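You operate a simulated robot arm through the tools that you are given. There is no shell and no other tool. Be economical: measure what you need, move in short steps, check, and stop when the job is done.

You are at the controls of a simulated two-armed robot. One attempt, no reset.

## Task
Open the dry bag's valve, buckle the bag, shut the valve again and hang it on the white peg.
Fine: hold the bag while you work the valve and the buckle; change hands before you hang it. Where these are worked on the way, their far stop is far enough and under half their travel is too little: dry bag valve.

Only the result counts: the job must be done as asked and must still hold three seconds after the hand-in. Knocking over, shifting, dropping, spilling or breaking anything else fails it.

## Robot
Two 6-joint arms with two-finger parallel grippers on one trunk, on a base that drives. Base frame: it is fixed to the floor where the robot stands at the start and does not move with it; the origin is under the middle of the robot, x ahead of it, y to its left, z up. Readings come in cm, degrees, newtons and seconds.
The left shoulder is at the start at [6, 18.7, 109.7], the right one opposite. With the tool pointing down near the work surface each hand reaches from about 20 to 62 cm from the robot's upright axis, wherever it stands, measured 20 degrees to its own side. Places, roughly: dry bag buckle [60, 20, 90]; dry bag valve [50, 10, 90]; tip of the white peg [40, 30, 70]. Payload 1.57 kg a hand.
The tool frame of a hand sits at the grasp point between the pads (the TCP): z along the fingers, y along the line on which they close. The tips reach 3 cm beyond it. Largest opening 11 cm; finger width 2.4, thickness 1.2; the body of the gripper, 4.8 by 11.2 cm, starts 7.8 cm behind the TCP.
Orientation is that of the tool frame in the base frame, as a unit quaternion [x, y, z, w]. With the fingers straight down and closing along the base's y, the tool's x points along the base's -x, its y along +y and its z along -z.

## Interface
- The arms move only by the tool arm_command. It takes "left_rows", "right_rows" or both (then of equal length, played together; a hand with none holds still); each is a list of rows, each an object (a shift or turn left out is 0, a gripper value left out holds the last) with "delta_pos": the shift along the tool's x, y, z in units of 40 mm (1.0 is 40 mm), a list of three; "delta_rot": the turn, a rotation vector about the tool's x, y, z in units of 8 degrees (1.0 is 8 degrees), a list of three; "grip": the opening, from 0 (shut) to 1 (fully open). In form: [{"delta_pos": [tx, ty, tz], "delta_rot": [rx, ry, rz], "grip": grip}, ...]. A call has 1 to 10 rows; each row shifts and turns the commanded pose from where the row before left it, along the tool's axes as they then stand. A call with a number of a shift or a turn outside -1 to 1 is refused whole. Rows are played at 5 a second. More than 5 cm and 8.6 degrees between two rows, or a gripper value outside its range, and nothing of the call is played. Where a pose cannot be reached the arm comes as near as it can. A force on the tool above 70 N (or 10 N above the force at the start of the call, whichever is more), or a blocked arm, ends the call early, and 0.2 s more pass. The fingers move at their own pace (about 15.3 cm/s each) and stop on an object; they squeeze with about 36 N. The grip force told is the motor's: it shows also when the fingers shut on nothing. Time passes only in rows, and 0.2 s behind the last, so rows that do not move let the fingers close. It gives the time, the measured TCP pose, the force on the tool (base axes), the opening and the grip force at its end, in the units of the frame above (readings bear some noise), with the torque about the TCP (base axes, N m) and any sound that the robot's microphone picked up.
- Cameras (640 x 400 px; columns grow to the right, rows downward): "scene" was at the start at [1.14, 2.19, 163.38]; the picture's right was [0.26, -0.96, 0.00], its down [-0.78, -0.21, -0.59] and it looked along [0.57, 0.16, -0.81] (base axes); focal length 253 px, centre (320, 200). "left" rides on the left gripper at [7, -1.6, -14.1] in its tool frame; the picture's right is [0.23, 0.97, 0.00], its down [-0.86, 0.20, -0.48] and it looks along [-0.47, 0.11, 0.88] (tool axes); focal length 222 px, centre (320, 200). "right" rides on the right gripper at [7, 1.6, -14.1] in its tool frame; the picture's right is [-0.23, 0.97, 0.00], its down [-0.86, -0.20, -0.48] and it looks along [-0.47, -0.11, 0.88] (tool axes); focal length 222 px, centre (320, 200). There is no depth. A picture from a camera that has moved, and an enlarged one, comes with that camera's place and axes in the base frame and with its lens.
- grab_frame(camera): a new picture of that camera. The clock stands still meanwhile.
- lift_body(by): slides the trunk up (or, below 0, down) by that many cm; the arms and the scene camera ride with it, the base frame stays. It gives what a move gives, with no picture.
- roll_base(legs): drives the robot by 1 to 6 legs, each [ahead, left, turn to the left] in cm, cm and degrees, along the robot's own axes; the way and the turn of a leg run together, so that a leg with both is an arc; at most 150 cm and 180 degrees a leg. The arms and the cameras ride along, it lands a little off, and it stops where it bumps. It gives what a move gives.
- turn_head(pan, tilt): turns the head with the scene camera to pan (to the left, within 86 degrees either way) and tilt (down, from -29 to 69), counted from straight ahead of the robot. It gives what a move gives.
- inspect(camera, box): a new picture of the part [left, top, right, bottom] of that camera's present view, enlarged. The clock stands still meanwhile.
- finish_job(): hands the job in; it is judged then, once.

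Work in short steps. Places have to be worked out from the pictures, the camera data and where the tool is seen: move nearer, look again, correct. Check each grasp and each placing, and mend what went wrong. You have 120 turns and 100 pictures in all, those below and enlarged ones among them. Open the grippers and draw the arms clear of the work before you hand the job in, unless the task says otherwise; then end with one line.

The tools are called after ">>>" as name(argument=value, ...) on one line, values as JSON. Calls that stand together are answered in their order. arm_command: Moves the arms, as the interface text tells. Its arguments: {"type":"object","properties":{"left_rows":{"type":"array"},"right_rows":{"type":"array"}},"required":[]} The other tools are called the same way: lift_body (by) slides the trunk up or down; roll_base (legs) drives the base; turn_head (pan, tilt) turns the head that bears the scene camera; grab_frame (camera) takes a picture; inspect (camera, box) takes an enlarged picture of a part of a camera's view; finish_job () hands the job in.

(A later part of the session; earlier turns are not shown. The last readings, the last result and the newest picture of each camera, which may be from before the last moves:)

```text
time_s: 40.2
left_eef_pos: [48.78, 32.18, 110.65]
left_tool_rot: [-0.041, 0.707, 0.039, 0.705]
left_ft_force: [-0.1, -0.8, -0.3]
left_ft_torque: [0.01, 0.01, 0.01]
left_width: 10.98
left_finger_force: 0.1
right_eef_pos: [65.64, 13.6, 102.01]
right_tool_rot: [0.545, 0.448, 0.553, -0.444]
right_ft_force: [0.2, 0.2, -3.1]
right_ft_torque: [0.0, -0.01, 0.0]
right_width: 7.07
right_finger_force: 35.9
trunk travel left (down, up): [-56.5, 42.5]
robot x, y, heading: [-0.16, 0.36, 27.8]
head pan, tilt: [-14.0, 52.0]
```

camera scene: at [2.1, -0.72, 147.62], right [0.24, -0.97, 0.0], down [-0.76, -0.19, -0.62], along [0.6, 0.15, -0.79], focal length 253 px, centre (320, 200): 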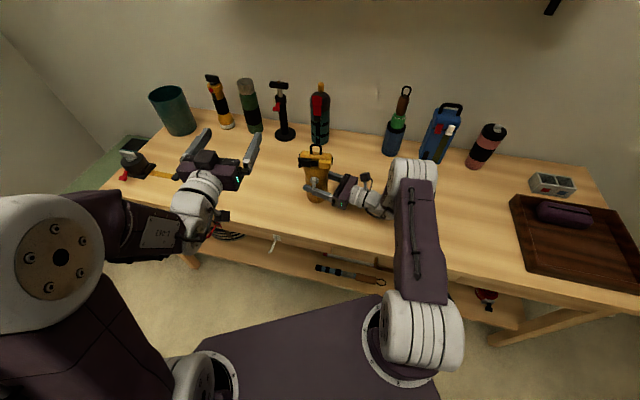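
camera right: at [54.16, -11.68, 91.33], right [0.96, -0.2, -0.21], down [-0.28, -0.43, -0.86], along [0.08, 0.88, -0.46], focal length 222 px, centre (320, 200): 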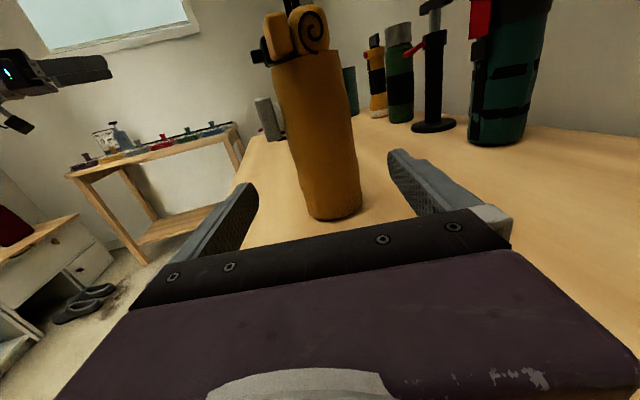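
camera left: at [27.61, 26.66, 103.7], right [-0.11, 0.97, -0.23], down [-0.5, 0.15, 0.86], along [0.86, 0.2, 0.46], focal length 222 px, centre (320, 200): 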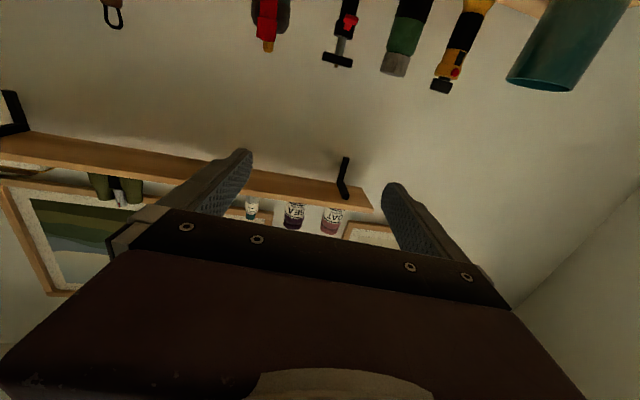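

The bag is at z +18. Lowering the trunk by 17.5 cm.

>>> lift_body(by=-17.5)

>>> arm_command(left_rows=[{"delta_pos": [0, -0.6, 0]}, {"delta_pos": [0, -0.6, 0]}, {"delta_pos": [0, -0.6, 0]}, {}])

>>> grab_frame(camera="scene")

```text
time_s: 42.1
left_eef_pos: [48.85, 32.11, 93.03]
left_tool_rot: [-0.04, 0.707, 0.038, 0.705]
left_ft_force: [0.0, -0.5, 0.0]
left_ft_torque: [-0.01, -0.01, 0.01]
left_width: 10.99
left_finger_force: 0.0
right_eef_pos: [65.58, 13.48, 84.54]
right_tool_rot: [0.545, 0.448, 0.553, -0.444]
right_ft_force: [-1.1, -0.6, -3.0]
right_ft_torque: [0.0, -0.03, -0.01]
right_width: 7.1
right_finger_force: 36.0
trunk travel left (down, up): [-39.0, 60.0]
robot x, y, heading: [-0.3, 0.36, 28.0]
head pan, tilt: [-14.0, 52.0]
```

```text
time_s: 43.1
left_eef_pos: [48.65, 31.76, 93.28]
left_tool_rot: [-0.037, 0.707, 0.036, 0.705]
left_ft_force: [0.5, -0.6, 0.1]
left_ft_torque: [0.0, 0.03, -0.02]
left_width: 11.02
left_finger_force: 0.1
left hand out of reach, approached as far as the arm can: row 1, 2, 3
right_eef_pos: [65.6, 13.48, 84.6]
right_tool_rot: [0.545, 0.448, 0.552, -0.444]
right_ft_force: [0.4, -0.6, -3.0]
right_ft_torque: [-0.04, -0.03, 0.03]
right_width: 7.1
right_finger_force: 36.2
trunk travel left (down, up): [-39.0, 60.0]
robot x, y, heading: [0.4, 0.3, 28.0]
head pan, tilt: [-14.0, 52.0]
```

```text
73 pictures are left
camera scene: at [2.16, -0.7, 130.12], right [0.24, -0.97, 0.0], down [-0.77, -0.19, -0.62], along [0.6, 0.15, -0.79], focal length 253 px, centre (320, 200)
```

scene: 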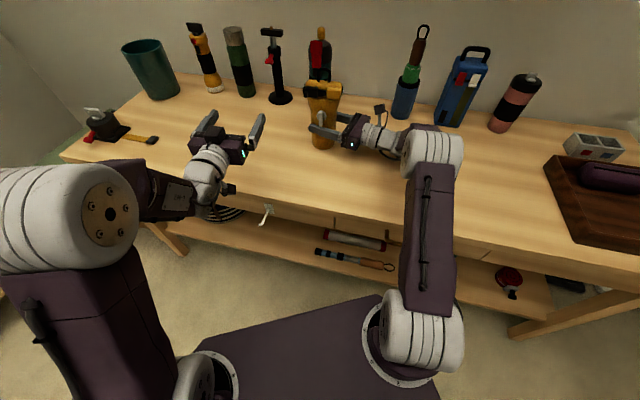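

The left arm sits on its inner reach limit, so I'll move forward first (TCP x ≈ 54, tips still short of the lever) and then slide in -y.

>>> arm_command(left_rows=[{"delta_pos": [0, 0, 0.7]}, {"delta_pos": [0, 0, 0.7]}, {}, {"delta_pos": [0, -0.7, 0.06]}, {"delta_pos": [0, -0.7, 0.06]}, {}])

```text
time_s: 44.5
left_eef_pos: [54.07, 32.56, 93.48]
left_tool_rot: [-0.037, 0.708, 0.035, 0.705]
left_ft_force: [0.3, 0.1, 0.5]
left_ft_torque: [-0.01, 0.0, 0.0]
left_width: 11.03
left_finger_force: 0.0
left hand out of reach, approached as far as the arm can: row 2, 4, 5
right_eef_pos: [65.55, 13.5, 84.55]
right_tool_rot: [0.546, 0.448, 0.552, -0.444]
right_ft_force: [0.1, -0.7, -3.4]
right_ft_torque: [0.0, -0.03, 0.02]
right_width: 7.1
right_finger_force: 36.1
trunk travel left (down, up): [-39.0, 60.0]
robot x, y, heading: [0.03, 0.15, 28.2]
head pan, tilt: [-14.0, 52.0]
```

Still blocked in -y. To find out whether it is a wrist limit, I'll turn the tool about 16° to the right and try -y again.

>>> arm_command(left_rows=[{"delta_rot": [1, 0, 0]}, {"delta_rot": [1, 0, 0]}, {}, {"delta_pos": [0, -0.5, 0]}, {"delta_pos": [0, -0.5, 0]}, {}])

```text
time_s: 45.9
left_eef_pos: [53.38, 28.54, 93.22]
left_tool_rot: [0.058, 0.705, -0.06, 0.704]
left_ft_force: [-0.1, 0.1, -0.6]
left_ft_torque: [0.0, -0.01, 0.01]
left_width: 11.01
left_finger_force: 0.0
right_eef_pos: [65.59, 13.53, 84.6]
right_tool_rot: [0.545, 0.448, 0.552, -0.444]
right_ft_force: [0.6, -0.3, -2.6]
right_ft_torque: [-0.03, -0.02, 0.03]
right_width: 7.12
right_finger_force: 35.9
trunk travel left (down, up): [-39.0, 60.0]
robot x, y, heading: [0.19, 0.25, 27.6]
head pan, tilt: [-14.0, 52.0]
```

Turning the tool to the right frees the left wrist. So I'll yaw the bag about 26° clockwise with the right hand so that its face looks toward the left arm, then set it on the table.

>>> arm_command(right_rows=[{"delta_rot": [-0.8, 0, 0]}, {"delta_rot": [-0.8, 0, 0]}, {"delta_rot": [-0.8, 0, 0]}, {"delta_rot": [-0.8, 0, 0]}, {"delta_pos": [-0.06, 0, 0]}, {"delta_pos": [-0.05, 0, 0]}, {}], left_rows=[{"delta_rot": [0.8, 0, 0]}, {}, {}, {}, {}, {}, {}])

>>> inspect(camera="scene", box=[180, 60, 420, 210])

```text
time_s: 47.5
left_eef_pos: [53.41, 28.35, 93.45]
left_tool_rot: [0.097, 0.701, -0.099, 0.7]
left_ft_force: [-0.6, -0.5, 0.3]
left_ft_torque: [0.0, 0.02, -0.01]
left_width: 10.99
left_finger_force: 0.0
right_eef_pos: [65.48, 13.44, 84.2]
right_tool_rot: [0.628, 0.315, 0.639, -0.313]
right_ft_force: [3.8, 1.1, 5.1]
right_ft_torque: [0.04, -0.04, -0.01]
right_width: 7.07
right_finger_force: 35.7
trunk travel left (down, up): [-39.0, 60.0]
robot x, y, heading: [0.18, -0.07, 27.8]
head pan, tilt: [-14.0, 52.0]
```

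```text
2.67 times, centred on (300, 135) of scene
camera zoom: at [2.08, -0.7, 130.13], right [0.24, -0.97, 0.0], down [-0.76, -0.19, -0.62], along [0.6, 0.15, -0.79], focal length 676 px, centre (373, 373)
```

zoom: 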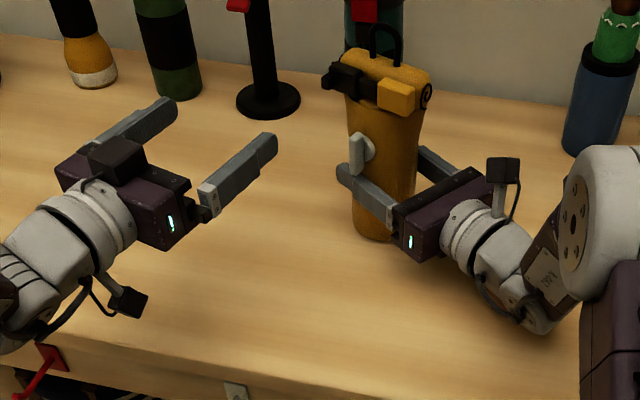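

The bag is on the table, turned, and the left hand is at azimuth -16°. I'll zoom in on the valve and buckle to locate them.

>>> inspect(camera="scene", box=[292, 66, 356, 106])

>>> inspect(camera="scene", box=[292, 100, 356, 140])

```text
10.00 times, centred on (324, 86) of scene
camera zoom: at [2.08, -0.7, 130.13], right [0.24, -0.97, 0.0], down [-0.76, -0.19, -0.62], along [0.6, 0.15, -0.79], focal length 2534 px, centre (280, 1340)
```

zoom: 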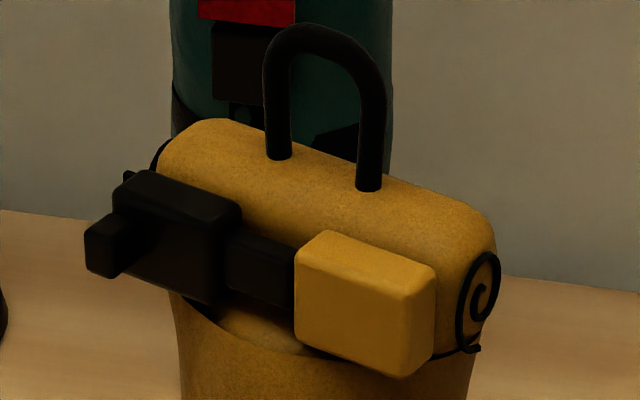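

```text
10.00 times, centred on (324, 120) of scene
camera zoom: at [2.08, -0.7, 130.13], right [0.24, -0.97, 0.0], down [-0.76, -0.19, -0.62], along [0.6, 0.15, -0.79], focal length 2534 px, centre (280, 1000)
```

zoom: 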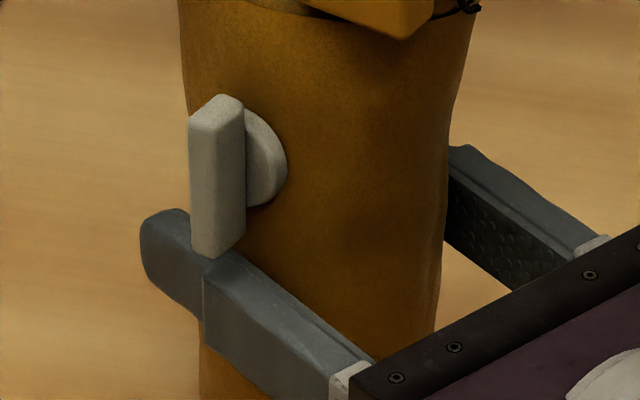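

The lever pivot is near (61.2, 15.3, 89.2) with the axis at about azimuth -17°. I'll bring the left hand to the pre-grasp, about 5 cm in front of the lever.

>>> arm_command(left_rows=[{"delta_pos": [0.26, -0.64, 0.235]}, {"delta_pos": [0.26, -0.64, 0.235]}, {"delta_pos": [0.26, -0.64, 0.235]}, {"delta_pos": [0.26, -0.64, 0.235]}, {}])

>>> inspect(camera="scene", box=[220, 70, 380, 170])

>>> grab_frame(camera="left")

```text
time_s: 48.7
left_eef_pos: [53.97, 17.45, 89.24]
left_tool_rot: [0.097, 0.701, -0.1, 0.7]
left_ft_force: [-0.2, -0.1, -0.2]
left_ft_torque: [0.01, 0.02, 0.01]
left_width: 11.03
left_finger_force: 0.0
right_eef_pos: [65.64, 13.48, 84.22]
right_tool_rot: [0.629, 0.314, 0.64, -0.312]
right_ft_force: [6.2, 2.4, 12.7]
right_ft_torque: [0.17, -0.18, -0.07]
right_width: 7.11
right_finger_force: 36.4
trunk travel left (down, up): [-39.0, 60.0]
robot x, y, heading: [0.21, 0.17, 27.8]
head pan, tilt: [-14.0, 52.0]
```

```text
4.00 times, centred on (300, 120) of scene
camera zoom: at [2.03, -0.72, 130.13], right [0.24, -0.97, 0.0], down [-0.76, -0.19, -0.62], along [0.6, 0.15, -0.79], focal length 1014 px, centre (400, 520)
```

zoom: 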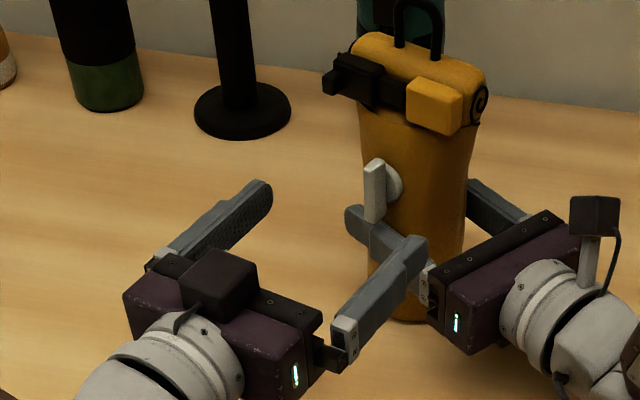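

```text
68 pictures are left
camera left: at [40.03, 19.77, 82.13], right [0.27, 0.94, -0.23], down [-0.4, 0.33, 0.85], along [0.87, -0.14, 0.47], focal length 222 px, centre (320, 200)
```

left: 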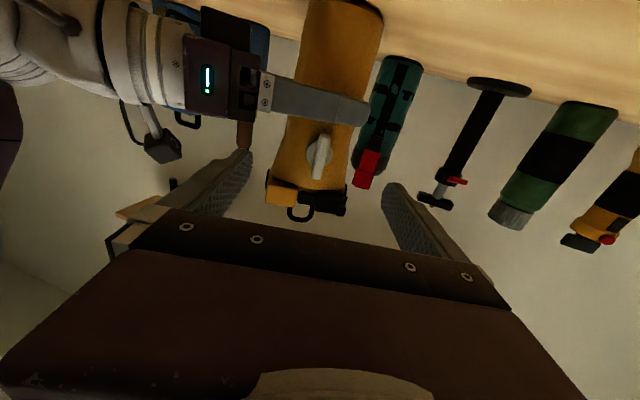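

Both cameras agree the lever centre is at (60.8, 15.25, 89.0), and the tool axis passes within 0.3 cm of it. I'll narrow the fingers, advance 5 cm and check.

>>> arm_command(left_rows=[{"delta_pos": [0, -0.05, 0.3], "grip": 0.45}, {"delta_pos": [0, 0, 0.45]}, {"delta_pos": [0, 0, 0.45]}, {}])

>>> inspect(camera="scene", box=[270, 80, 370, 142])

>>> inspect(camera="left", box=[220, 80, 420, 205])

```text
time_s: 49.7
left_eef_pos: [58.64, 15.96, 89.33]
left_tool_rot: [0.097, 0.7, -0.099, 0.7]
left_ft_force: [-0.1, 0.9, -0.8]
left_ft_torque: [0.02, 0.0, -0.01]
left_width: 4.97
left_finger_force: 0.1
right_eef_pos: [65.58, 13.48, 84.15]
right_tool_rot: [0.629, 0.314, 0.639, -0.312]
right_ft_force: [6.3, 1.5, 14.7]
right_ft_torque: [0.09, -0.08, -0.02]
right_width: 7.09
right_finger_force: 35.8
trunk travel left (down, up): [-39.0, 60.0]
robot x, y, heading: [-0.14, 0.44, 27.9]
head pan, tilt: [-14.0, 52.0]
```

```text
6.40 times, centred on (320, 111) of scene
camera zoom: at [2.01, -0.74, 130.13], right [0.24, -0.97, 0.0], down [-0.76, -0.19, -0.62], along [0.6, 0.15, -0.79], focal length 1622 px, centre (320, 770)
```

zoom: 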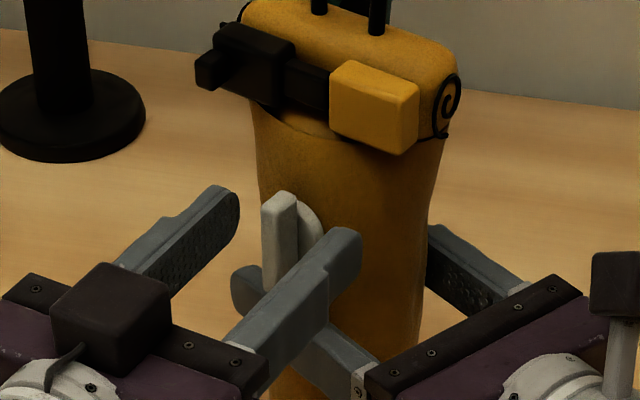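

```text
3.20 times, centred on (320, 142) of left
camera zoom: at [44.71, 18.26, 82.27], right [0.27, 0.94, -0.23], down [-0.4, 0.33, 0.85], along [0.87, -0.14, 0.47], focal length 711 px, centre (320, 384)
```

zoom: 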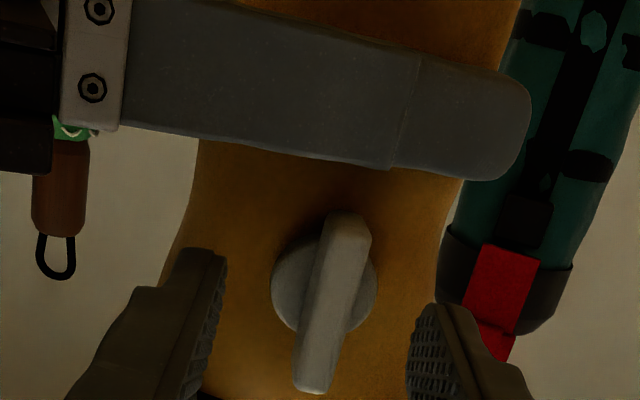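

The lever lies centred between the fingertips. I'll advance 0.3 cm more and close on it.

>>> arm_command(left_rows=[{"delta_pos": [0, 0, 0.08], "grip": 0.2}, {"grip": 0.05}, {"grip": 0}, {}, {}])

>>> inspect(camera="left", box=[220, 80, 420, 205])

```text
time_s: 50.9
left_eef_pos: [58.99, 15.74, 89.38]
left_tool_rot: [0.098, 0.7, -0.099, 0.7]
left_ft_force: [-31.4, 3.9, 5.4]
left_ft_torque: [0.01, 0.31, -0.74]
left_width: 1.91
left_finger_force: 33.4
right_eef_pos: [65.5, 13.41, 84.06]
right_tool_rot: [0.631, 0.312, 0.639, -0.311]
right_ft_force: [29.2, -4.5, 1.0]
right_ft_torque: [0.11, 0.84, 0.28]
right_width: 7.11
right_finger_force: 36.7
trunk travel left (down, up): [-39.0, 60.0]
robot x, y, heading: [0.24, 0.16, 28.0]
head pan, tilt: [-14.0, 52.0]
```

```text
3.20 times, centred on (320, 142) of left
camera zoom: at [44.99, 18.11, 82.28], right [0.27, 0.94, -0.23], down [-0.41, 0.33, 0.85], along [0.87, -0.14, 0.47], focal length 711 px, centre (320, 384)
```

zoom: 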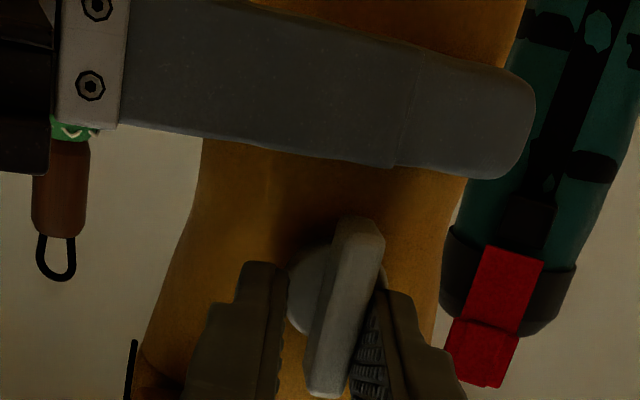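

An axial force of 31 N shows a fingertip has caught the round flange. I'll open slightly, back off 0.6 cm and close again.

>>> arm_command(left_rows=[{"grip": 0.35}, {"delta_pos": [0, 0.04, -0.16]}, {"delta_pos": [0, 0, 0]}, {"grip": 0.05}, {"grip": 0}, {}, {}])

>>> inspect(camera="left", box=[220, 80, 420, 205])

```text
time_s: 52.5
left_eef_pos: [58.54, 16.2, 89.28]
left_tool_rot: [0.098, 0.7, -0.101, 0.7]
left_ft_force: [-12.0, 17.8, 1.6]
left_ft_torque: [0.05, -0.02, 0.04]
left_width: 1.04
left_finger_force: 28.8
right_eef_pos: [65.7, 13.37, 84.15]
right_tool_rot: [0.631, 0.313, 0.638, -0.311]
right_ft_force: [9.6, -15.5, 0.4]
right_ft_torque: [0.84, 0.74, 0.8]
right_width: 7.13
right_finger_force: 35.8
trunk travel left (down, up): [-39.0, 60.0]
robot x, y, heading: [0.2, 0.02, 27.6]
head pan, tilt: [-14.0, 52.0]
```

```text
3.20 times, centred on (320, 142) of left
camera zoom: at [44.49, 18.48, 82.17], right [0.27, 0.94, -0.23], down [-0.4, 0.33, 0.85], along [0.87, -0.14, 0.47], focal length 711 px, centre (320, 384)
```

zoom: 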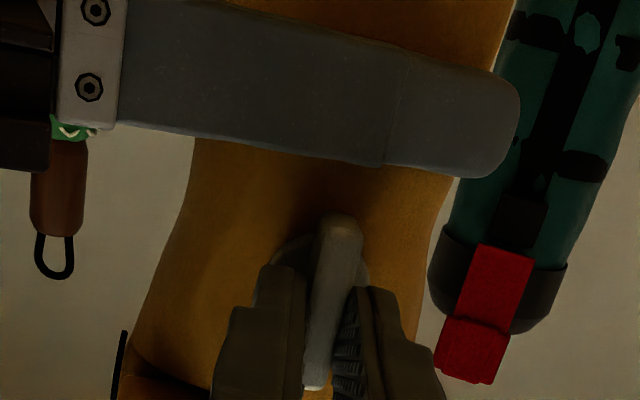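

The lever is gripped (1.04 cm wide). I'll relieve the small side load and test-turn 16° one way about the tool axis.

>>> arm_command(left_rows=[{"delta_pos": [0, 0.04, -0.02]}, {"delta_rot": [0, 0, 0.7]}, {"delta_rot": [0, 0, 0.7]}, {"delta_rot": [0, 0, 0.7]}, {}])

```text
time_s: 53.7
left_eef_pos: [60.21, 18.35, 91.05]
left_tool_rot: [0.201, 0.681, -0.002, 0.705]
left_ft_force: [-11.7, -8.9, -13.0]
left_ft_torque: [-0.45, 0.75, -0.53]
left_width: 1.75
left_finger_force: 32.3
left hand out of reach, approached as far as the arm can: row 3, 4
right_eef_pos: [65.58, 13.47, 83.94]
right_tool_rot: [0.631, 0.315, 0.637, -0.312]
right_ft_force: [11.3, 9.0, 10.3]
right_ft_torque: [0.39, 0.77, -0.54]
right_width: 7.38
right_finger_force: 36.0
trunk travel left (down, up): [-39.0, 60.0]
robot x, y, heading: [0.02, -0.01, 27.7]
head pan, tilt: [-14.0, 52.0]
```

That roll direction ran into a wrist limit and the hand drifted. I'll open, back off and look.

>>> arm_command(left_rows=[{"grip": 0.4}, {"delta_pos": [0, 0, -0.3]}, {"delta_pos": [0, 0, -0.5]}, {"delta_rot": [0, 0, -0.7]}, {"delta_rot": [0, 0, -0.7]}, {}])

>>> grab_frame(camera="scene")

>>> grab_frame(camera="left")

```text
time_s: 55.1
left_eef_pos: [57.7, 20.22, 91.87]
left_tool_rot: [0.132, 0.695, -0.065, 0.704]
left_ft_force: [0.2, -0.3, -0.5]
left_ft_torque: [0.01, 0.02, 0.04]
left_width: 4.4
left_finger_force: 0.1
left hand out of reach, approached as far as the arm can: row 2, 3
right_eef_pos: [65.66, 13.47, 84.21]
right_tool_rot: [0.63, 0.314, 0.638, -0.312]
right_ft_force: [-0.3, -0.3, -2.9]
right_ft_torque: [-0.04, 0.03, -0.02]
right_width: 7.26
right_finger_force: 36.2
trunk travel left (down, up): [-39.0, 60.0]
robot x, y, heading: [-0.16, -0.04, 27.8]
head pan, tilt: [-14.0, 52.0]
```

```text
63 pictures are left
camera scene: at [2.17, -0.7, 130.12], right [0.24, -0.97, 0.0], down [-0.77, -0.19, -0.62], along [0.6, 0.15, -0.79], focal length 253 px, centre (320, 200)
```

scene: 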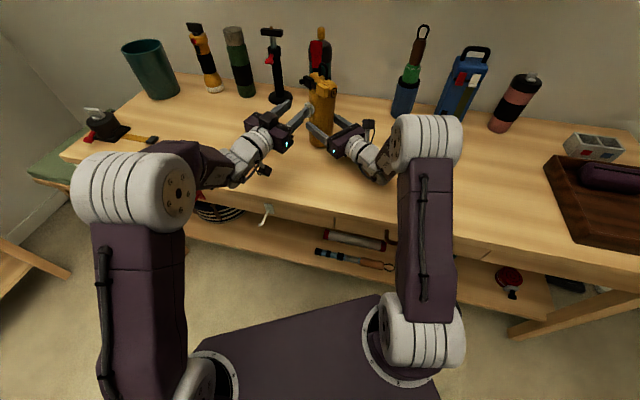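

```text
62 pictures are left
camera left: at [43.85, 23.15, 84.79], right [0.27, 0.95, -0.14], down [-0.43, 0.25, 0.87], along [0.86, -0.18, 0.47], focal length 222 px, centre (320, 200)
```

left: 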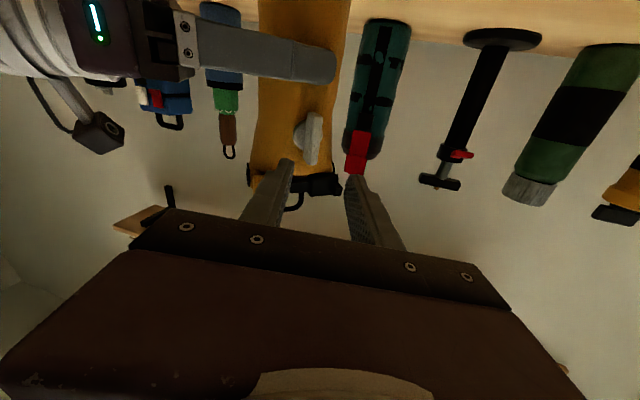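

The wrist roll is near its limit on this side. I'll back away a little and roll the left hand the other way (toward -180°), which puts its camera on top and leaves room both ways.

>>> arm_command(left_rows=[{"delta_pos": [0, 0.3, -0.8], "grip": 0.4}, {"delta_rot": [0, 0, -1]}, {"delta_rot": [0, 0, -1]}, {"delta_rot": [0, 0, -1]}, {"delta_rot": [0, 0, -1]}, {"delta_rot": [0, 0, -1]}, {"delta_rot": [0, 0, -1]}, {"delta_rot": [0, 0, -1]}, {"delta_rot": [0, 0, -1]}, {"delta_rot": [0, 0, -1]}])

```text
time_s: 57.3
left_eef_pos: [55.12, 22.32, 92.06]
left_tool_rot: [-0.303, 0.639, -0.467, 0.531]
left_ft_force: [-0.2, 0.7, 0.6]
left_ft_torque: [0.0, 0.01, 0.02]
left_width: 4.37
left_finger_force: 0.0
right_eef_pos: [65.59, 13.46, 84.1]
right_tool_rot: [0.63, 0.315, 0.638, -0.312]
right_ft_force: [0.2, 0.1, -3.1]
right_ft_torque: [-0.08, 0.03, 0.02]
right_width: 7.29
right_finger_force: 36.4
trunk travel left (down, up): [-39.0, 60.0]
robot x, y, heading: [0.02, -0.01, 27.7]
head pan, tilt: [-14.0, 52.0]
```

That works with no limits. I'll continue rolling to bring the camera to the top (another 114°).

>>> arm_command(left_rows=[{"delta_rot": [0, 0, -1]}, {"delta_rot": [0, 0, -1]}, {"delta_rot": [0, 0, -1]}, {"delta_rot": [0, 0, -1]}, {"delta_rot": [0, 0, -1]}, {"delta_rot": [0, 0, -1]}, {"delta_rot": [0, 0, -1]}, {"delta_rot": [0, 0, -1]}, {"delta_rot": [0, 0, -1]}, {"delta_rot": [0, 0, -1]}])

>>> arm_command(left_rows=[{"delta_rot": [0, 0, -1]}, {"delta_rot": [0, 0, -1]}, {"delta_rot": [0, 0, -1]}, {"delta_rot": [0, 0, -1]}, {"delta_rot": [0, 0, -0.2]}, {}])

>>> grab_frame(camera="left")

>>> inspect(camera="scene", box=[230, 60, 390, 160])

```text
time_s: 59.5
left_eef_pos: [55.03, 22.25, 92.01]
left_tool_rot: [0.643, -0.294, 0.699, -0.107]
left_ft_force: [-0.4, 0.2, -0.1]
left_ft_torque: [-0.03, -0.01, 0.03]
left_width: 4.4
left_finger_force: 0.0
right_eef_pos: [65.69, 13.44, 84.06]
right_tool_rot: [0.63, 0.314, 0.638, -0.312]
right_ft_force: [0.1, 0.0, -2.6]
right_ft_torque: [-0.06, 0.02, 0.01]
right_width: 7.21
right_finger_force: 36.4
trunk travel left (down, up): [-39.0, 60.0]
robot x, y, heading: [0.29, 0.12, 27.9]
head pan, tilt: [-14.0, 52.0]
```

```text
time_s: 60.9
left_eef_pos: [55.04, 22.39, 91.9]
left_tool_rot: [0.701, -0.096, 0.7, 0.1]
left_ft_force: [-0.1, -0.3, 0.2]
left_ft_torque: [-0.01, -0.03, 0.0]
left_width: 4.4
left_finger_force: 0.0
right_eef_pos: [65.71, 13.49, 84.1]
right_tool_rot: [0.63, 0.314, 0.638, -0.312]
right_ft_force: [-0.8, 0.4, -2.2]
right_ft_torque: [-0.04, 0.02, 0.02]
right_width: 7.19
right_finger_force: 36.5
trunk travel left (down, up): [-39.0, 60.0]
robot x, y, heading: [0.3, -0.1, 27.9]
head pan, tilt: [-14.0, 52.0]
```

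```text
61 pictures are left
camera left: at [41.88, 27.88, 98.88], right [-0.27, -0.94, 0.23], down [-0.52, -0.06, -0.85], along [0.81, -0.35, -0.47], focal length 222 px, centre (320, 200)
```

left: 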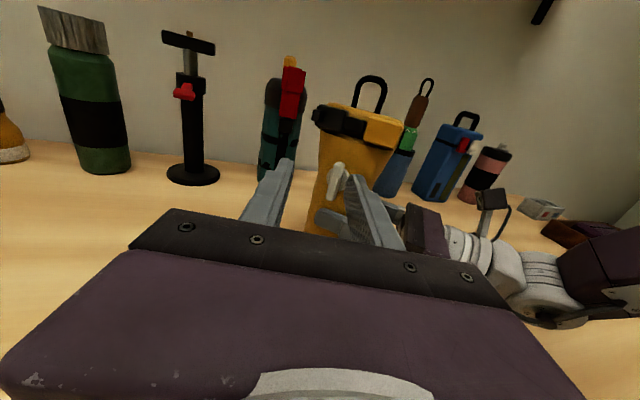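

```text
4.00 times, centred on (310, 110) of scene
camera zoom: at [2.16, -0.7, 130.12], right [0.24, -0.97, 0.0], down [-0.77, -0.19, -0.62], along [0.6, 0.15, -0.79], focal length 1014 px, centre (360, 560)
```

zoom: 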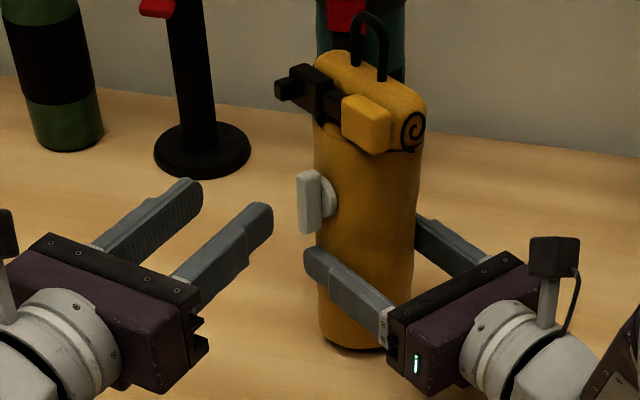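

Camera is on top now and the hand is free. The bag slipped a bit further in yaw, so I'll zoom from the left camera to measure its face direction.

>>> inspect(camera="left", box=[280, 60, 440, 160])

>>> inspect(camera="left", box=[280, 140, 440, 240])

```text
4.00 times, centred on (360, 110) of left
camera zoom: at [41.88, 27.88, 98.88], right [-0.27, -0.94, 0.23], down [-0.52, -0.06, -0.85], along [0.81, -0.35, -0.47], focal length 888 px, centre (160, 560)
```

zoom: 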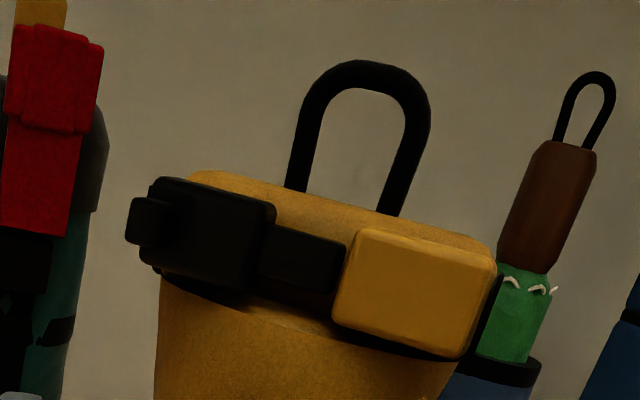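

```text
4.00 times, centred on (360, 190) of left
camera zoom: at [41.88, 27.88, 98.88], right [-0.27, -0.94, 0.23], down [-0.52, -0.06, -0.85], along [0.81, -0.35, -0.47], focal length 888 px, centre (160, 240)
```

zoom: 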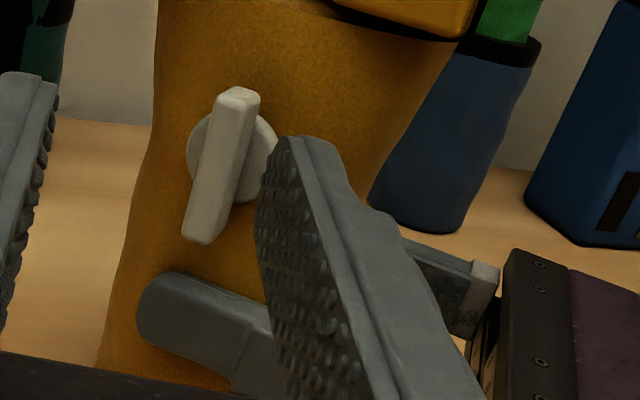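

The bag's face now looks along azimuth about -37°, with the pivot axis through (62.2, 17.8, 89.6). I'll yaw the left tool to match, line it up in front, and reseat the bag on the table with the right hand.

>>> arm_command(left_rows=[{"delta_rot": [-0.87, 0, 0]}, {"delta_rot": [-0.87, 0, 0]}, {"delta_rot": [-0.87, 0, 0]}, {"delta_pos": [-0.575, -0.16, 0.13]}, {}], right_rows=[{"delta_pos": [-0.06, 0, 0]}, {}, {}, {}, {}])

>>> inspect(camera="left", box=[240, 120, 400, 220])

>>> inspect(camera="scene", box=[260, 60, 380, 135])

```text
time_s: 62.1
left_eef_pos: [55.74, 22.52, 89.84]
left_tool_rot: [0.671, -0.222, 0.67, 0.225]
left_ft_force: [-0.1, -0.2, -0.7]
left_ft_torque: [-0.04, -0.02, 0.01]
left_width: 4.41
left_finger_force: 0.1
right_eef_pos: [65.61, 13.45, 83.87]
right_tool_rot: [0.629, 0.314, 0.639, -0.312]
right_ft_force: [-0.3, 0.4, -3.6]
right_ft_torque: [-0.06, 0.03, 0.0]
right_width: 7.2
right_finger_force: 36.0
trunk travel left (down, up): [-39.0, 60.0]
robot x, y, heading: [-0.11, 0.15, 27.9]
head pan, tilt: [-14.0, 52.0]
```

```text
4.00 times, centred on (320, 170) of left
camera zoom: at [45.43, 32.42, 96.62], right [-0.58, -0.78, 0.23], down [-0.5, 0.13, -0.85], along [0.64, -0.62, -0.47], focal length 888 px, centre (320, 320)
```

zoom: 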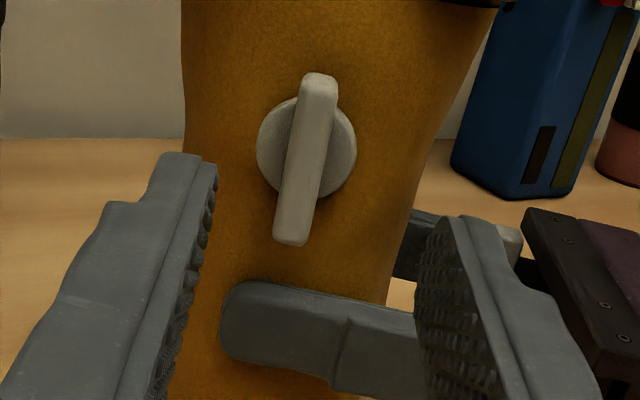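

```text
5.33 times, centred on (320, 98) of scene
camera zoom: at [2.13, -0.71, 130.12], right [0.24, -0.97, 0.0], down [-0.77, -0.19, -0.62], along [0.6, 0.15, -0.79], focal length 1352 px, centre (320, 747)
```

zoom: 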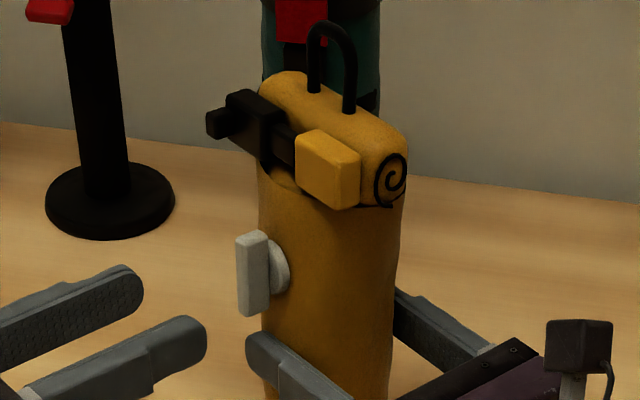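

Lever centre is about 0.35 cm to the left of my tool axis. I'll shift and advance 5.3 cm, and lower the right hand a bit more since the bag is still hanging.

>>> arm_command(left_rows=[{"delta_pos": [-0.05, -0.09, 0.3]}, {"delta_pos": [0, 0, 0.4]}, {"delta_pos": [0, 0, 0.4]}, {"delta_pos": [0, 0, 0.22]}, {}], right_rows=[{"delta_pos": [-0.06, 0, 0]}, {"delta_pos": [-0.04, 0, 0]}, {}, {}, {}])

>>> inspect(camera="left", box=[240, 120, 400, 220])

```text
time_s: 63.3
left_eef_pos: [60.18, 19.62, 89.61]
left_tool_rot: [0.671, -0.223, 0.671, 0.225]
left_ft_force: [0.0, -0.7, -0.1]
left_ft_torque: [0.01, 0.01, -0.01]
left_width: 4.42
left_finger_force: 0.1
right_eef_pos: [65.51, 13.52, 83.53]
right_tool_rot: [0.629, 0.315, 0.639, -0.312]
right_ft_force: [0.0, 1.9, 6.4]
right_ft_torque: [0.25, -0.36, 0.04]
right_width: 7.15
right_finger_force: 35.3
trunk travel left (down, up): [-39.0, 60.0]
robot x, y, heading: [0.21, 0.21, 28.2]
head pan, tilt: [-14.0, 52.0]
```

```text
4.00 times, centred on (320, 170) of left
camera zoom: at [49.78, 29.42, 96.51], right [-0.58, -0.78, 0.23], down [-0.5, 0.13, -0.85], along [0.64, -0.62, -0.46], focal length 888 px, centre (320, 320)
```

zoom: 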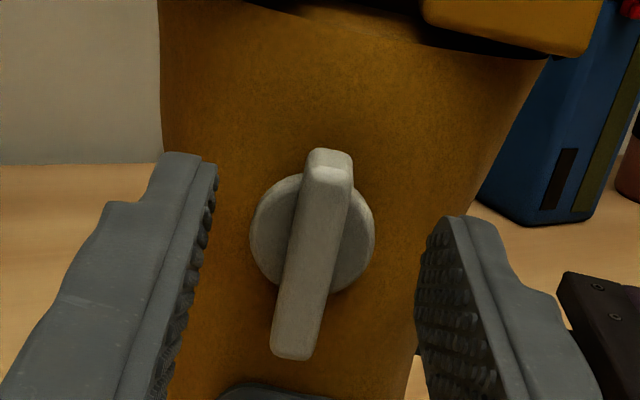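

The lever is centred between the tips and the bag rests on the table. I'll close on the lever.

>>> arm_command(left_rows=[{"grip": 0.2}, {"grip": 0.05}, {"grip": 0}, {}, {}])

>>> inspect(camera="left", box=[240, 120, 400, 220])

```text
time_s: 64.5
left_eef_pos: [59.96, 19.63, 89.63]
left_tool_rot: [0.671, -0.222, 0.671, 0.225]
left_ft_force: [1.5, 1.6, 1.1]
left_ft_torque: [-0.58, -0.27, -0.04]
left_width: 0.94
left_finger_force: 27.6
right_eef_pos: [65.47, 13.53, 83.62]
right_tool_rot: [0.629, 0.314, 0.639, -0.312]
right_ft_force: [-5.3, -0.1, 8.1]
right_ft_torque: [1.09, 0.35, 0.35]
right_width: 7.13
right_finger_force: 36.1
trunk travel left (down, up): [-39.0, 60.0]
robot x, y, heading: [0.24, 0.12, 27.9]
head pan, tilt: [-14.0, 52.0]
```

```text
4.00 times, centred on (320, 170) of left
camera zoom: at [49.73, 29.42, 96.5], right [-0.58, -0.78, 0.23], down [-0.5, 0.13, -0.85], along [0.64, -0.61, -0.47], focal length 888 px, centre (320, 320)
```

zoom: 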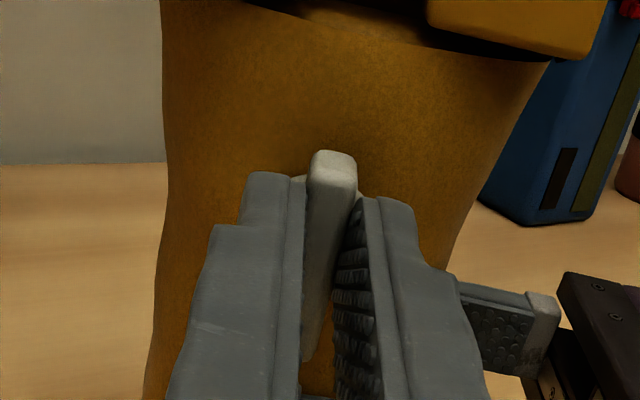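

Clean grip on the lever with low forces. Test turn: +11° about the tool axis (clockwise as seen from the robot).

>>> arm_command(left_rows=[{"delta_rot": [0, 0, 0.7]}, {"delta_rot": [0, 0, 0.7]}, {}])

```text
time_s: 65.3
left_eef_pos: [60.12, 19.6, 89.7]
left_tool_rot: [0.645, -0.289, 0.69, 0.158]
left_ft_force: [-2.9, -3.5, 0.5]
left_ft_torque: [-0.89, 0.21, -0.28]
left_width: 1.37
left_finger_force: 30.6
right_eef_pos: [65.4, 13.41, 83.56]
right_tool_rot: [0.63, 0.314, 0.639, -0.311]
right_ft_force: [-1.7, 2.6, 5.8]
right_ft_torque: [0.75, 0.0, -0.01]
right_width: 7.14
right_finger_force: 36.1
trunk travel left (down, up): [-39.0, 60.0]
robot x, y, heading: [0.12, 0.11, 27.9]
head pan, tilt: [-14.0, 52.0]
```

The fingers were pried apart (1.37 cm) with a rising counter-torque, so that looks like the closed stop. I'll turn the other way.

>>> arm_command(left_rows=[{"delta_rot": [0, 0, -0.7]}, {"delta_rot": [0, 0, -0.7]}, {"delta_rot": [0, 0, -0.7]}, {"delta_rot": [0, 0, -0.7]}, {"delta_rot": [0, 0, -0.7]}, {}])

>>> inspect(camera="left", box=[240, 120, 400, 220])

```text
time_s: 66.7
left_eef_pos: [60.33, 19.65, 89.59]
left_tool_rot: [0.697, -0.122, 0.63, 0.32]
left_ft_force: [-5.0, 2.8, -3.4]
left_ft_torque: [0.39, 0.45, -0.23]
left_width: 0.94
left_finger_force: 27.6
right_eef_pos: [65.61, 13.46, 83.47]
right_tool_rot: [0.629, 0.314, 0.638, -0.313]
right_ft_force: [4.5, -1.8, 9.0]
right_ft_torque: [0.32, 0.03, 0.08]
right_width: 7.15
right_finger_force: 36.3
trunk travel left (down, up): [-39.0, 60.0]
robot x, y, heading: [-0.15, -0.45, 27.9]
head pan, tilt: [-14.0, 52.0]
```

```text
4.00 times, centred on (320, 170) of left
camera zoom: at [51.1, 31.07, 95.67], right [-0.52, -0.69, 0.5], down [-0.65, -0.07, -0.76], along [0.56, -0.72, -0.41], focal length 888 px, centre (320, 320)
```

zoom: 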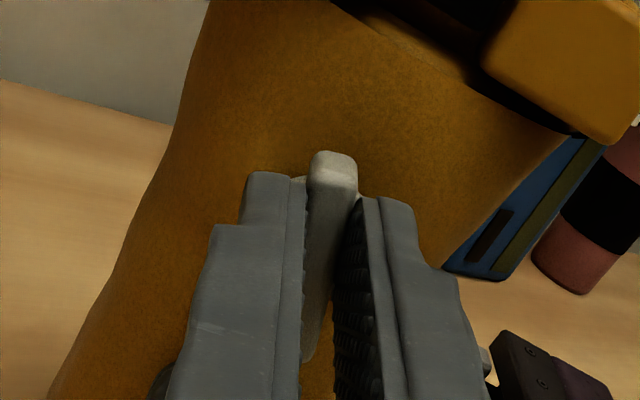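

The lever follows this way with hardly any torque. I'll continue turning in this direction.

>>> arm_command(left_rows=[{"delta_rot": [0, 0, -0.7]}, {"delta_rot": [0, 0, -0.7]}, {"delta_rot": [0, 0, -0.7]}, {"delta_rot": [0, 0, -0.7]}, {"delta_rot": [0, 0, -0.7]}, {"delta_rot": [0, 0, -0.7]}, {"delta_rot": [0, 0, -0.7]}, {}])

>>> arm_command(left_rows=[{"delta_rot": [0, 0, -0.7]}, {"delta_rot": [0, 0, -0.7]}, {"delta_rot": [0, 0, -0.7]}, {}])

>>> inspect(camera="scene", box=[260, 60, 380, 135])

```text
time_s: 68.5
left_eef_pos: [60.29, 19.6, 89.35]
left_tool_rot: [0.698, 0.12, 0.485, 0.512]
left_ft_force: [10.4, 11.7, -14.9]
left_ft_torque: [0.2, -0.04, 1.08]
left_width: 0.93
left_finger_force: 27.8
right_eef_pos: [65.6, 13.46, 83.48]
right_tool_rot: [0.629, 0.314, 0.638, -0.313]
right_ft_force: [-9.8, -12.8, 16.7]
right_ft_torque: [1.53, 0.44, 0.11]
right_width: 7.15
right_finger_force: 35.4
trunk travel left (down, up): [-39.0, 60.0]
robot x, y, heading: [0.03, 0.35, 28.2]
head pan, tilt: [-14.0, 52.0]
```

```text
time_s: 69.5
left_eef_pos: [60.3, 19.69, 89.31]
left_tool_rot: [0.673, 0.222, 0.407, 0.576]
left_ft_force: [9.1, 9.2, -20.2]
left_ft_torque: [0.48, 0.28, 1.02]
left_width: 0.92
left_finger_force: 27.9
right_eef_pos: [65.59, 13.53, 83.54]
right_tool_rot: [0.627, 0.315, 0.639, -0.314]
right_ft_force: [-9.2, -9.1, 21.1]
right_ft_torque: [1.48, 0.47, -0.03]
right_width: 7.19
right_finger_force: 36.3
trunk travel left (down, up): [-39.0, 60.0]
robot x, y, heading: [0.41, -0.11, 27.9]
head pan, tilt: [-14.0, 52.0]
```

```text
5.33 times, centred on (320, 98) of scene
camera zoom: at [2.16, -0.7, 130.12], right [0.24, -0.97, 0.0], down [-0.77, -0.19, -0.62], along [0.6, 0.15, -0.79], focal length 1352 px, centre (320, 747)
```

zoom: 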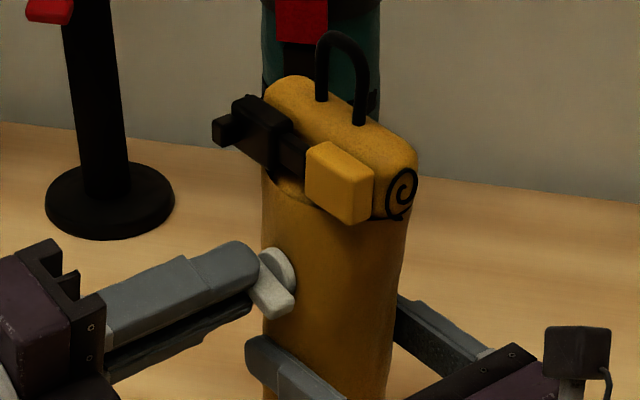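

The lever is about 73° round. I'll continue to about 90° and look for the far stop.

>>> arm_command(left_rows=[{"delta_rot": [0, 0, -0.7]}, {"delta_rot": [0, 0, -0.7]}, {"delta_rot": [0, 0, -0.7]}, {}])

```text
time_s: 70.5
left_eef_pos: [60.24, 19.64, 89.23]
left_tool_rot: [0.635, 0.317, 0.316, 0.629]
left_ft_force: [9.1, 3.3, -30.1]
left_ft_torque: [1.16, 0.31, 0.54]
left_width: 0.99
left_finger_force: 28.1
right_eef_pos: [65.42, 13.51, 83.61]
right_tool_rot: [0.627, 0.315, 0.639, -0.314]
right_ft_force: [-8.4, -4.1, 28.3]
right_ft_torque: [0.94, 0.86, 0.19]
right_width: 7.21
right_finger_force: 35.9
trunk travel left (down, up): [-39.0, 60.0]
robot x, y, heading: [0.47, 0.06, 27.8]
head pan, tilt: [-14.0, 52.0]
```

Torque is rising at about 90°, so I'm at or near the far stop. A last 5° nudge to be sure, then open and back straight off.

>>> arm_command(left_rows=[{"delta_rot": [0, 0, -0.6]}, {}, {"delta_rot": [0, 0, 0.6]}, {"grip": 0.3}, {"grip": 0.4}, {"delta_pos": [0, 0, -0.8]}, {"delta_pos": [0, 0, -0.8]}, {}])

>>> inspect(camera="scene", box=[260, 60, 380, 135])

>>> grab_frame(camera="left")

```text
time_s: 72.3
left_eef_pos: [54.98, 23.52, 89.39]
left_tool_rot: [0.633, 0.315, 0.317, 0.632]
left_ft_force: [0.1, -1.3, 0.1]
left_ft_torque: [-0.02, 0.0, -0.01]
left_width: 4.39
left_finger_force: 0.0
right_eef_pos: [65.58, 13.59, 83.3]
right_tool_rot: [0.63, 0.315, 0.637, -0.312]
right_ft_force: [-1.1, 0.0, -1.0]
right_ft_torque: [-0.11, 0.06, -0.02]
right_width: 7.12
right_finger_force: 36.1
trunk travel left (down, up): [-39.0, 60.0]
robot x, y, heading: [0.28, -0.09, 28.1]
head pan, tilt: [-14.0, 52.0]
```

```text
5.33 times, centred on (320, 98) of scene
camera zoom: at [2.13, -0.72, 130.11], right [0.24, -0.97, 0.0], down [-0.77, -0.19, -0.62], along [0.6, 0.15, -0.79], focal length 1352 px, centre (320, 747)
```

zoom: 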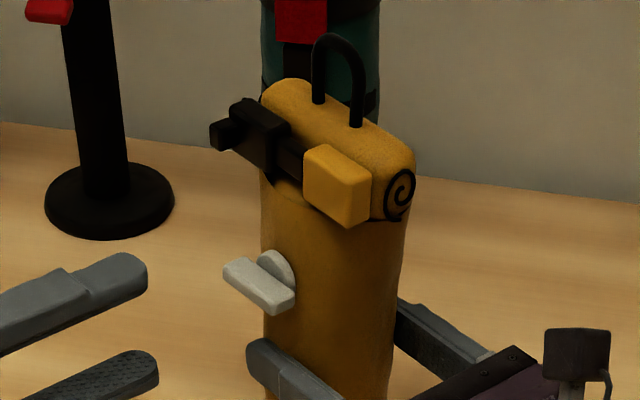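

```text
50 pictures are left
camera left: at [47.93, 37.61, 87.8], right [0.13, 0.18, 0.97], down [-0.9, -0.4, 0.2], along [0.42, -0.9, 0.11], focal length 222 px, centre (320, 200)
```

left: 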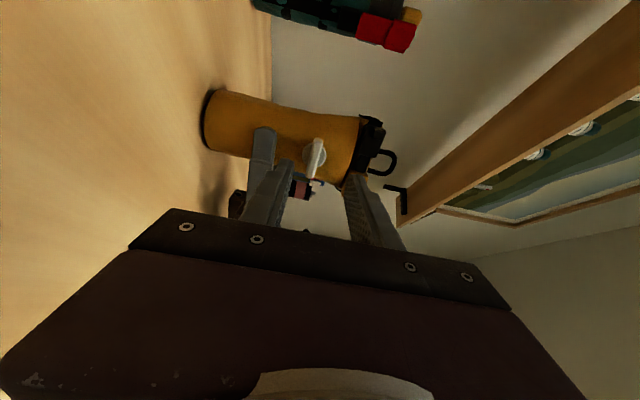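

The valve is open: the lever is now horizontal at its far stop. Next is the buckle, which I'll close by squeezing both ends between the left fingers. First I'll roll the left hand back upright and open fully, keeping back.

>>> arm_command(left_rows=[{"delta_rot": [0, 0, 1], "delta_pos": [0, 0, -0.2], "grip": 0.6}, {"delta_rot": [0, 0, 1]}, {"delta_rot": [0, 0, 1]}, {"delta_rot": [0, 0, 1]}, {"delta_rot": [0, 0, 1]}, {"delta_rot": [0, 0, 1]}, {"delta_rot": [0, 0, 1]}, {"delta_rot": [0, 0, 1]}, {"delta_rot": [0, 0, 1]}, {"delta_rot": [0, 0, 1]}])

>>> arm_command(left_rows=[{"delta_rot": [0, 0, 1], "grip": 1}, {"delta_rot": [0, 0, 0.25], "delta_pos": [0.5, 0, 0]}, {"delta_pos": [0.5, 0, 0.4]}, {"delta_pos": [0.48, 0, 0.4]}, {}])

>>> grab_frame(camera="left")

```text
time_s: 74.5
left_eef_pos: [54.58, 24.01, 89.54]
left_tool_rot: [0.688, -0.165, 0.65, 0.279]
left_ft_force: [-1.5, 0.9, 0.0]
left_ft_torque: [-0.02, -0.02, -0.04]
left_width: 6.57
left_finger_force: 0.0
right_eef_pos: [65.59, 13.41, 83.36]
right_tool_rot: [0.629, 0.315, 0.638, -0.312]
right_ft_force: [-0.3, -0.1, -3.6]
right_ft_torque: [-0.04, 0.04, -0.03]
right_width: 7.17
right_finger_force: 36.0
trunk travel left (down, up): [-39.0, 60.0]
robot x, y, heading: [-0.35, 0.38, 27.9]
head pan, tilt: [-14.0, 52.0]
```

```text
time_s: 75.7
left_eef_pos: [57.12, 22.04, 95.57]
left_tool_rot: [0.67, -0.225, 0.671, 0.223]
left_ft_force: [0.2, 0.4, -0.1]
left_ft_torque: [0.02, 0.05, 0.02]
left_width: 10.99
left_finger_force: 0.0
right_eef_pos: [65.63, 13.55, 83.37]
right_tool_rot: [0.63, 0.314, 0.638, -0.311]
right_ft_force: [0.3, -0.8, -3.4]
right_ft_torque: [-0.02, 0.01, 0.01]
right_width: 7.1
right_finger_force: 36.5
trunk travel left (down, up): [-39.0, 60.0]
robot x, y, heading: [0.0, -0.07, 27.9]
head pan, tilt: [-14.0, 52.0]
```

```text
49 pictures are left
camera left: at [46.73, 31.85, 102.46], right [-0.58, -0.78, 0.22], down [-0.5, 0.13, -0.86], along [0.64, -0.61, -0.47], focal length 222 px, centre (320, 200)
```

left: 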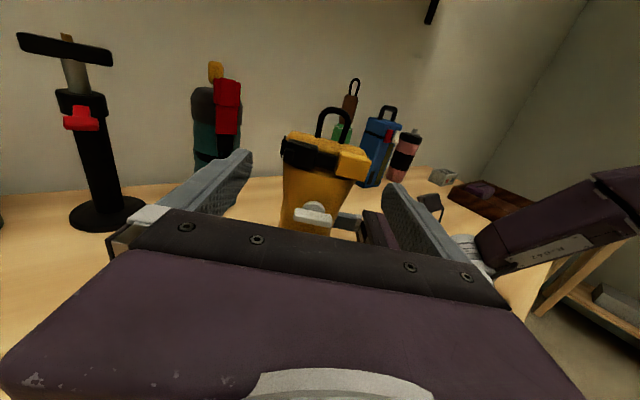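

I'll zoom into this view for the buckle ends and the face direction.

>>> inspect(camera="left", box=[230, 100, 410, 212])

```text
3.56 times, centred on (320, 156) of left
camera zoom: at [46.73, 31.85, 102.46], right [-0.58, -0.78, 0.22], down [-0.5, 0.13, -0.86], along [0.64, -0.61, -0.47], focal length 790 px, centre (320, 356)
```

zoom: 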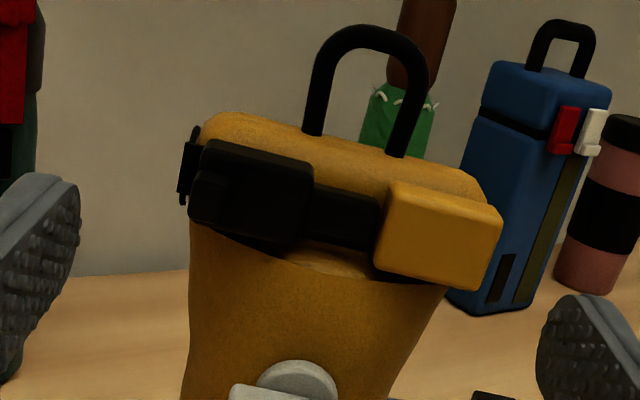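

Buckle ends are at about (64.8, 20.9) and (60.2, 13.1) at z = 95.3. I'll correct the yaw by +4°, shift 1.3 cm right, advance 4.6 cm and check.

>>> arm_command(left_rows=[{"delta_rot": [0.5, 0, 0]}, {"delta_pos": [-0.06, 0.32, 0]}, {"delta_pos": [0, 0, 0.5]}, {"delta_pos": [0, 0, 0.65]}, {}])

>>> inspect(camera="left", box=[200, 60, 440, 210])

>>> inspect(camera="scene", box=[260, 60, 380, 135])

```text
time_s: 76.9
left_eef_pos: [60.56, 18.32, 95.33]
left_tool_rot: [0.677, -0.202, 0.679, 0.199]
left_ft_force: [-0.2, -0.4, -0.5]
left_ft_torque: [0.02, 0.02, 0.01]
left_width: 11.02
left_finger_force: 0.1
right_eef_pos: [65.69, 13.57, 83.48]
right_tool_rot: [0.63, 0.314, 0.638, -0.312]
right_ft_force: [0.2, 0.0, -3.6]
right_ft_torque: [-0.05, -0.01, -0.02]
right_width: 7.09
right_finger_force: 36.2
trunk travel left (down, up): [-39.0, 60.0]
robot x, y, heading: [0.08, -0.0, 27.9]
head pan, tilt: [-14.0, 52.0]
```

```text
2.67 times, centred on (320, 135) of left
camera zoom: at [49.49, 27.35, 102.28], right [-0.53, -0.82, 0.22], down [-0.51, 0.09, -0.86], along [0.68, -0.57, -0.47], focal length 592 px, centre (320, 373)
```

zoom: 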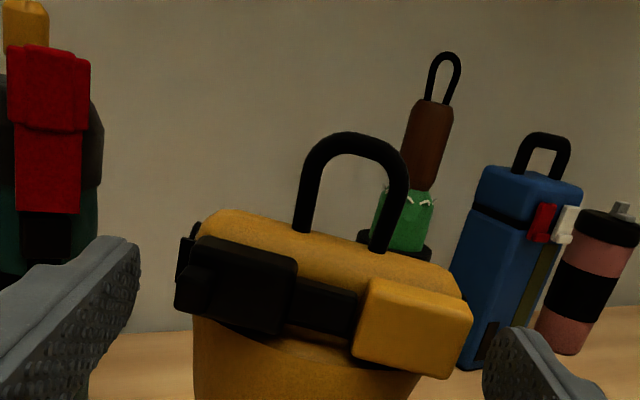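

```text
5.33 times, centred on (320, 98) of scene
camera zoom: at [2.13, -0.69, 130.12], right [0.24, -0.97, 0.0], down [-0.77, -0.19, -0.62], along [0.6, 0.15, -0.79], focal length 1352 px, centre (320, 747)
```

zoom: 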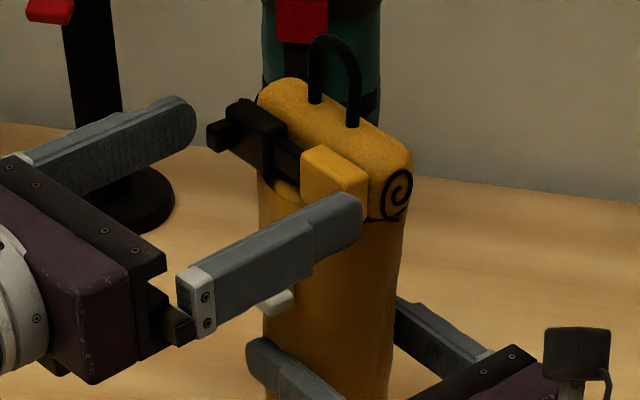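

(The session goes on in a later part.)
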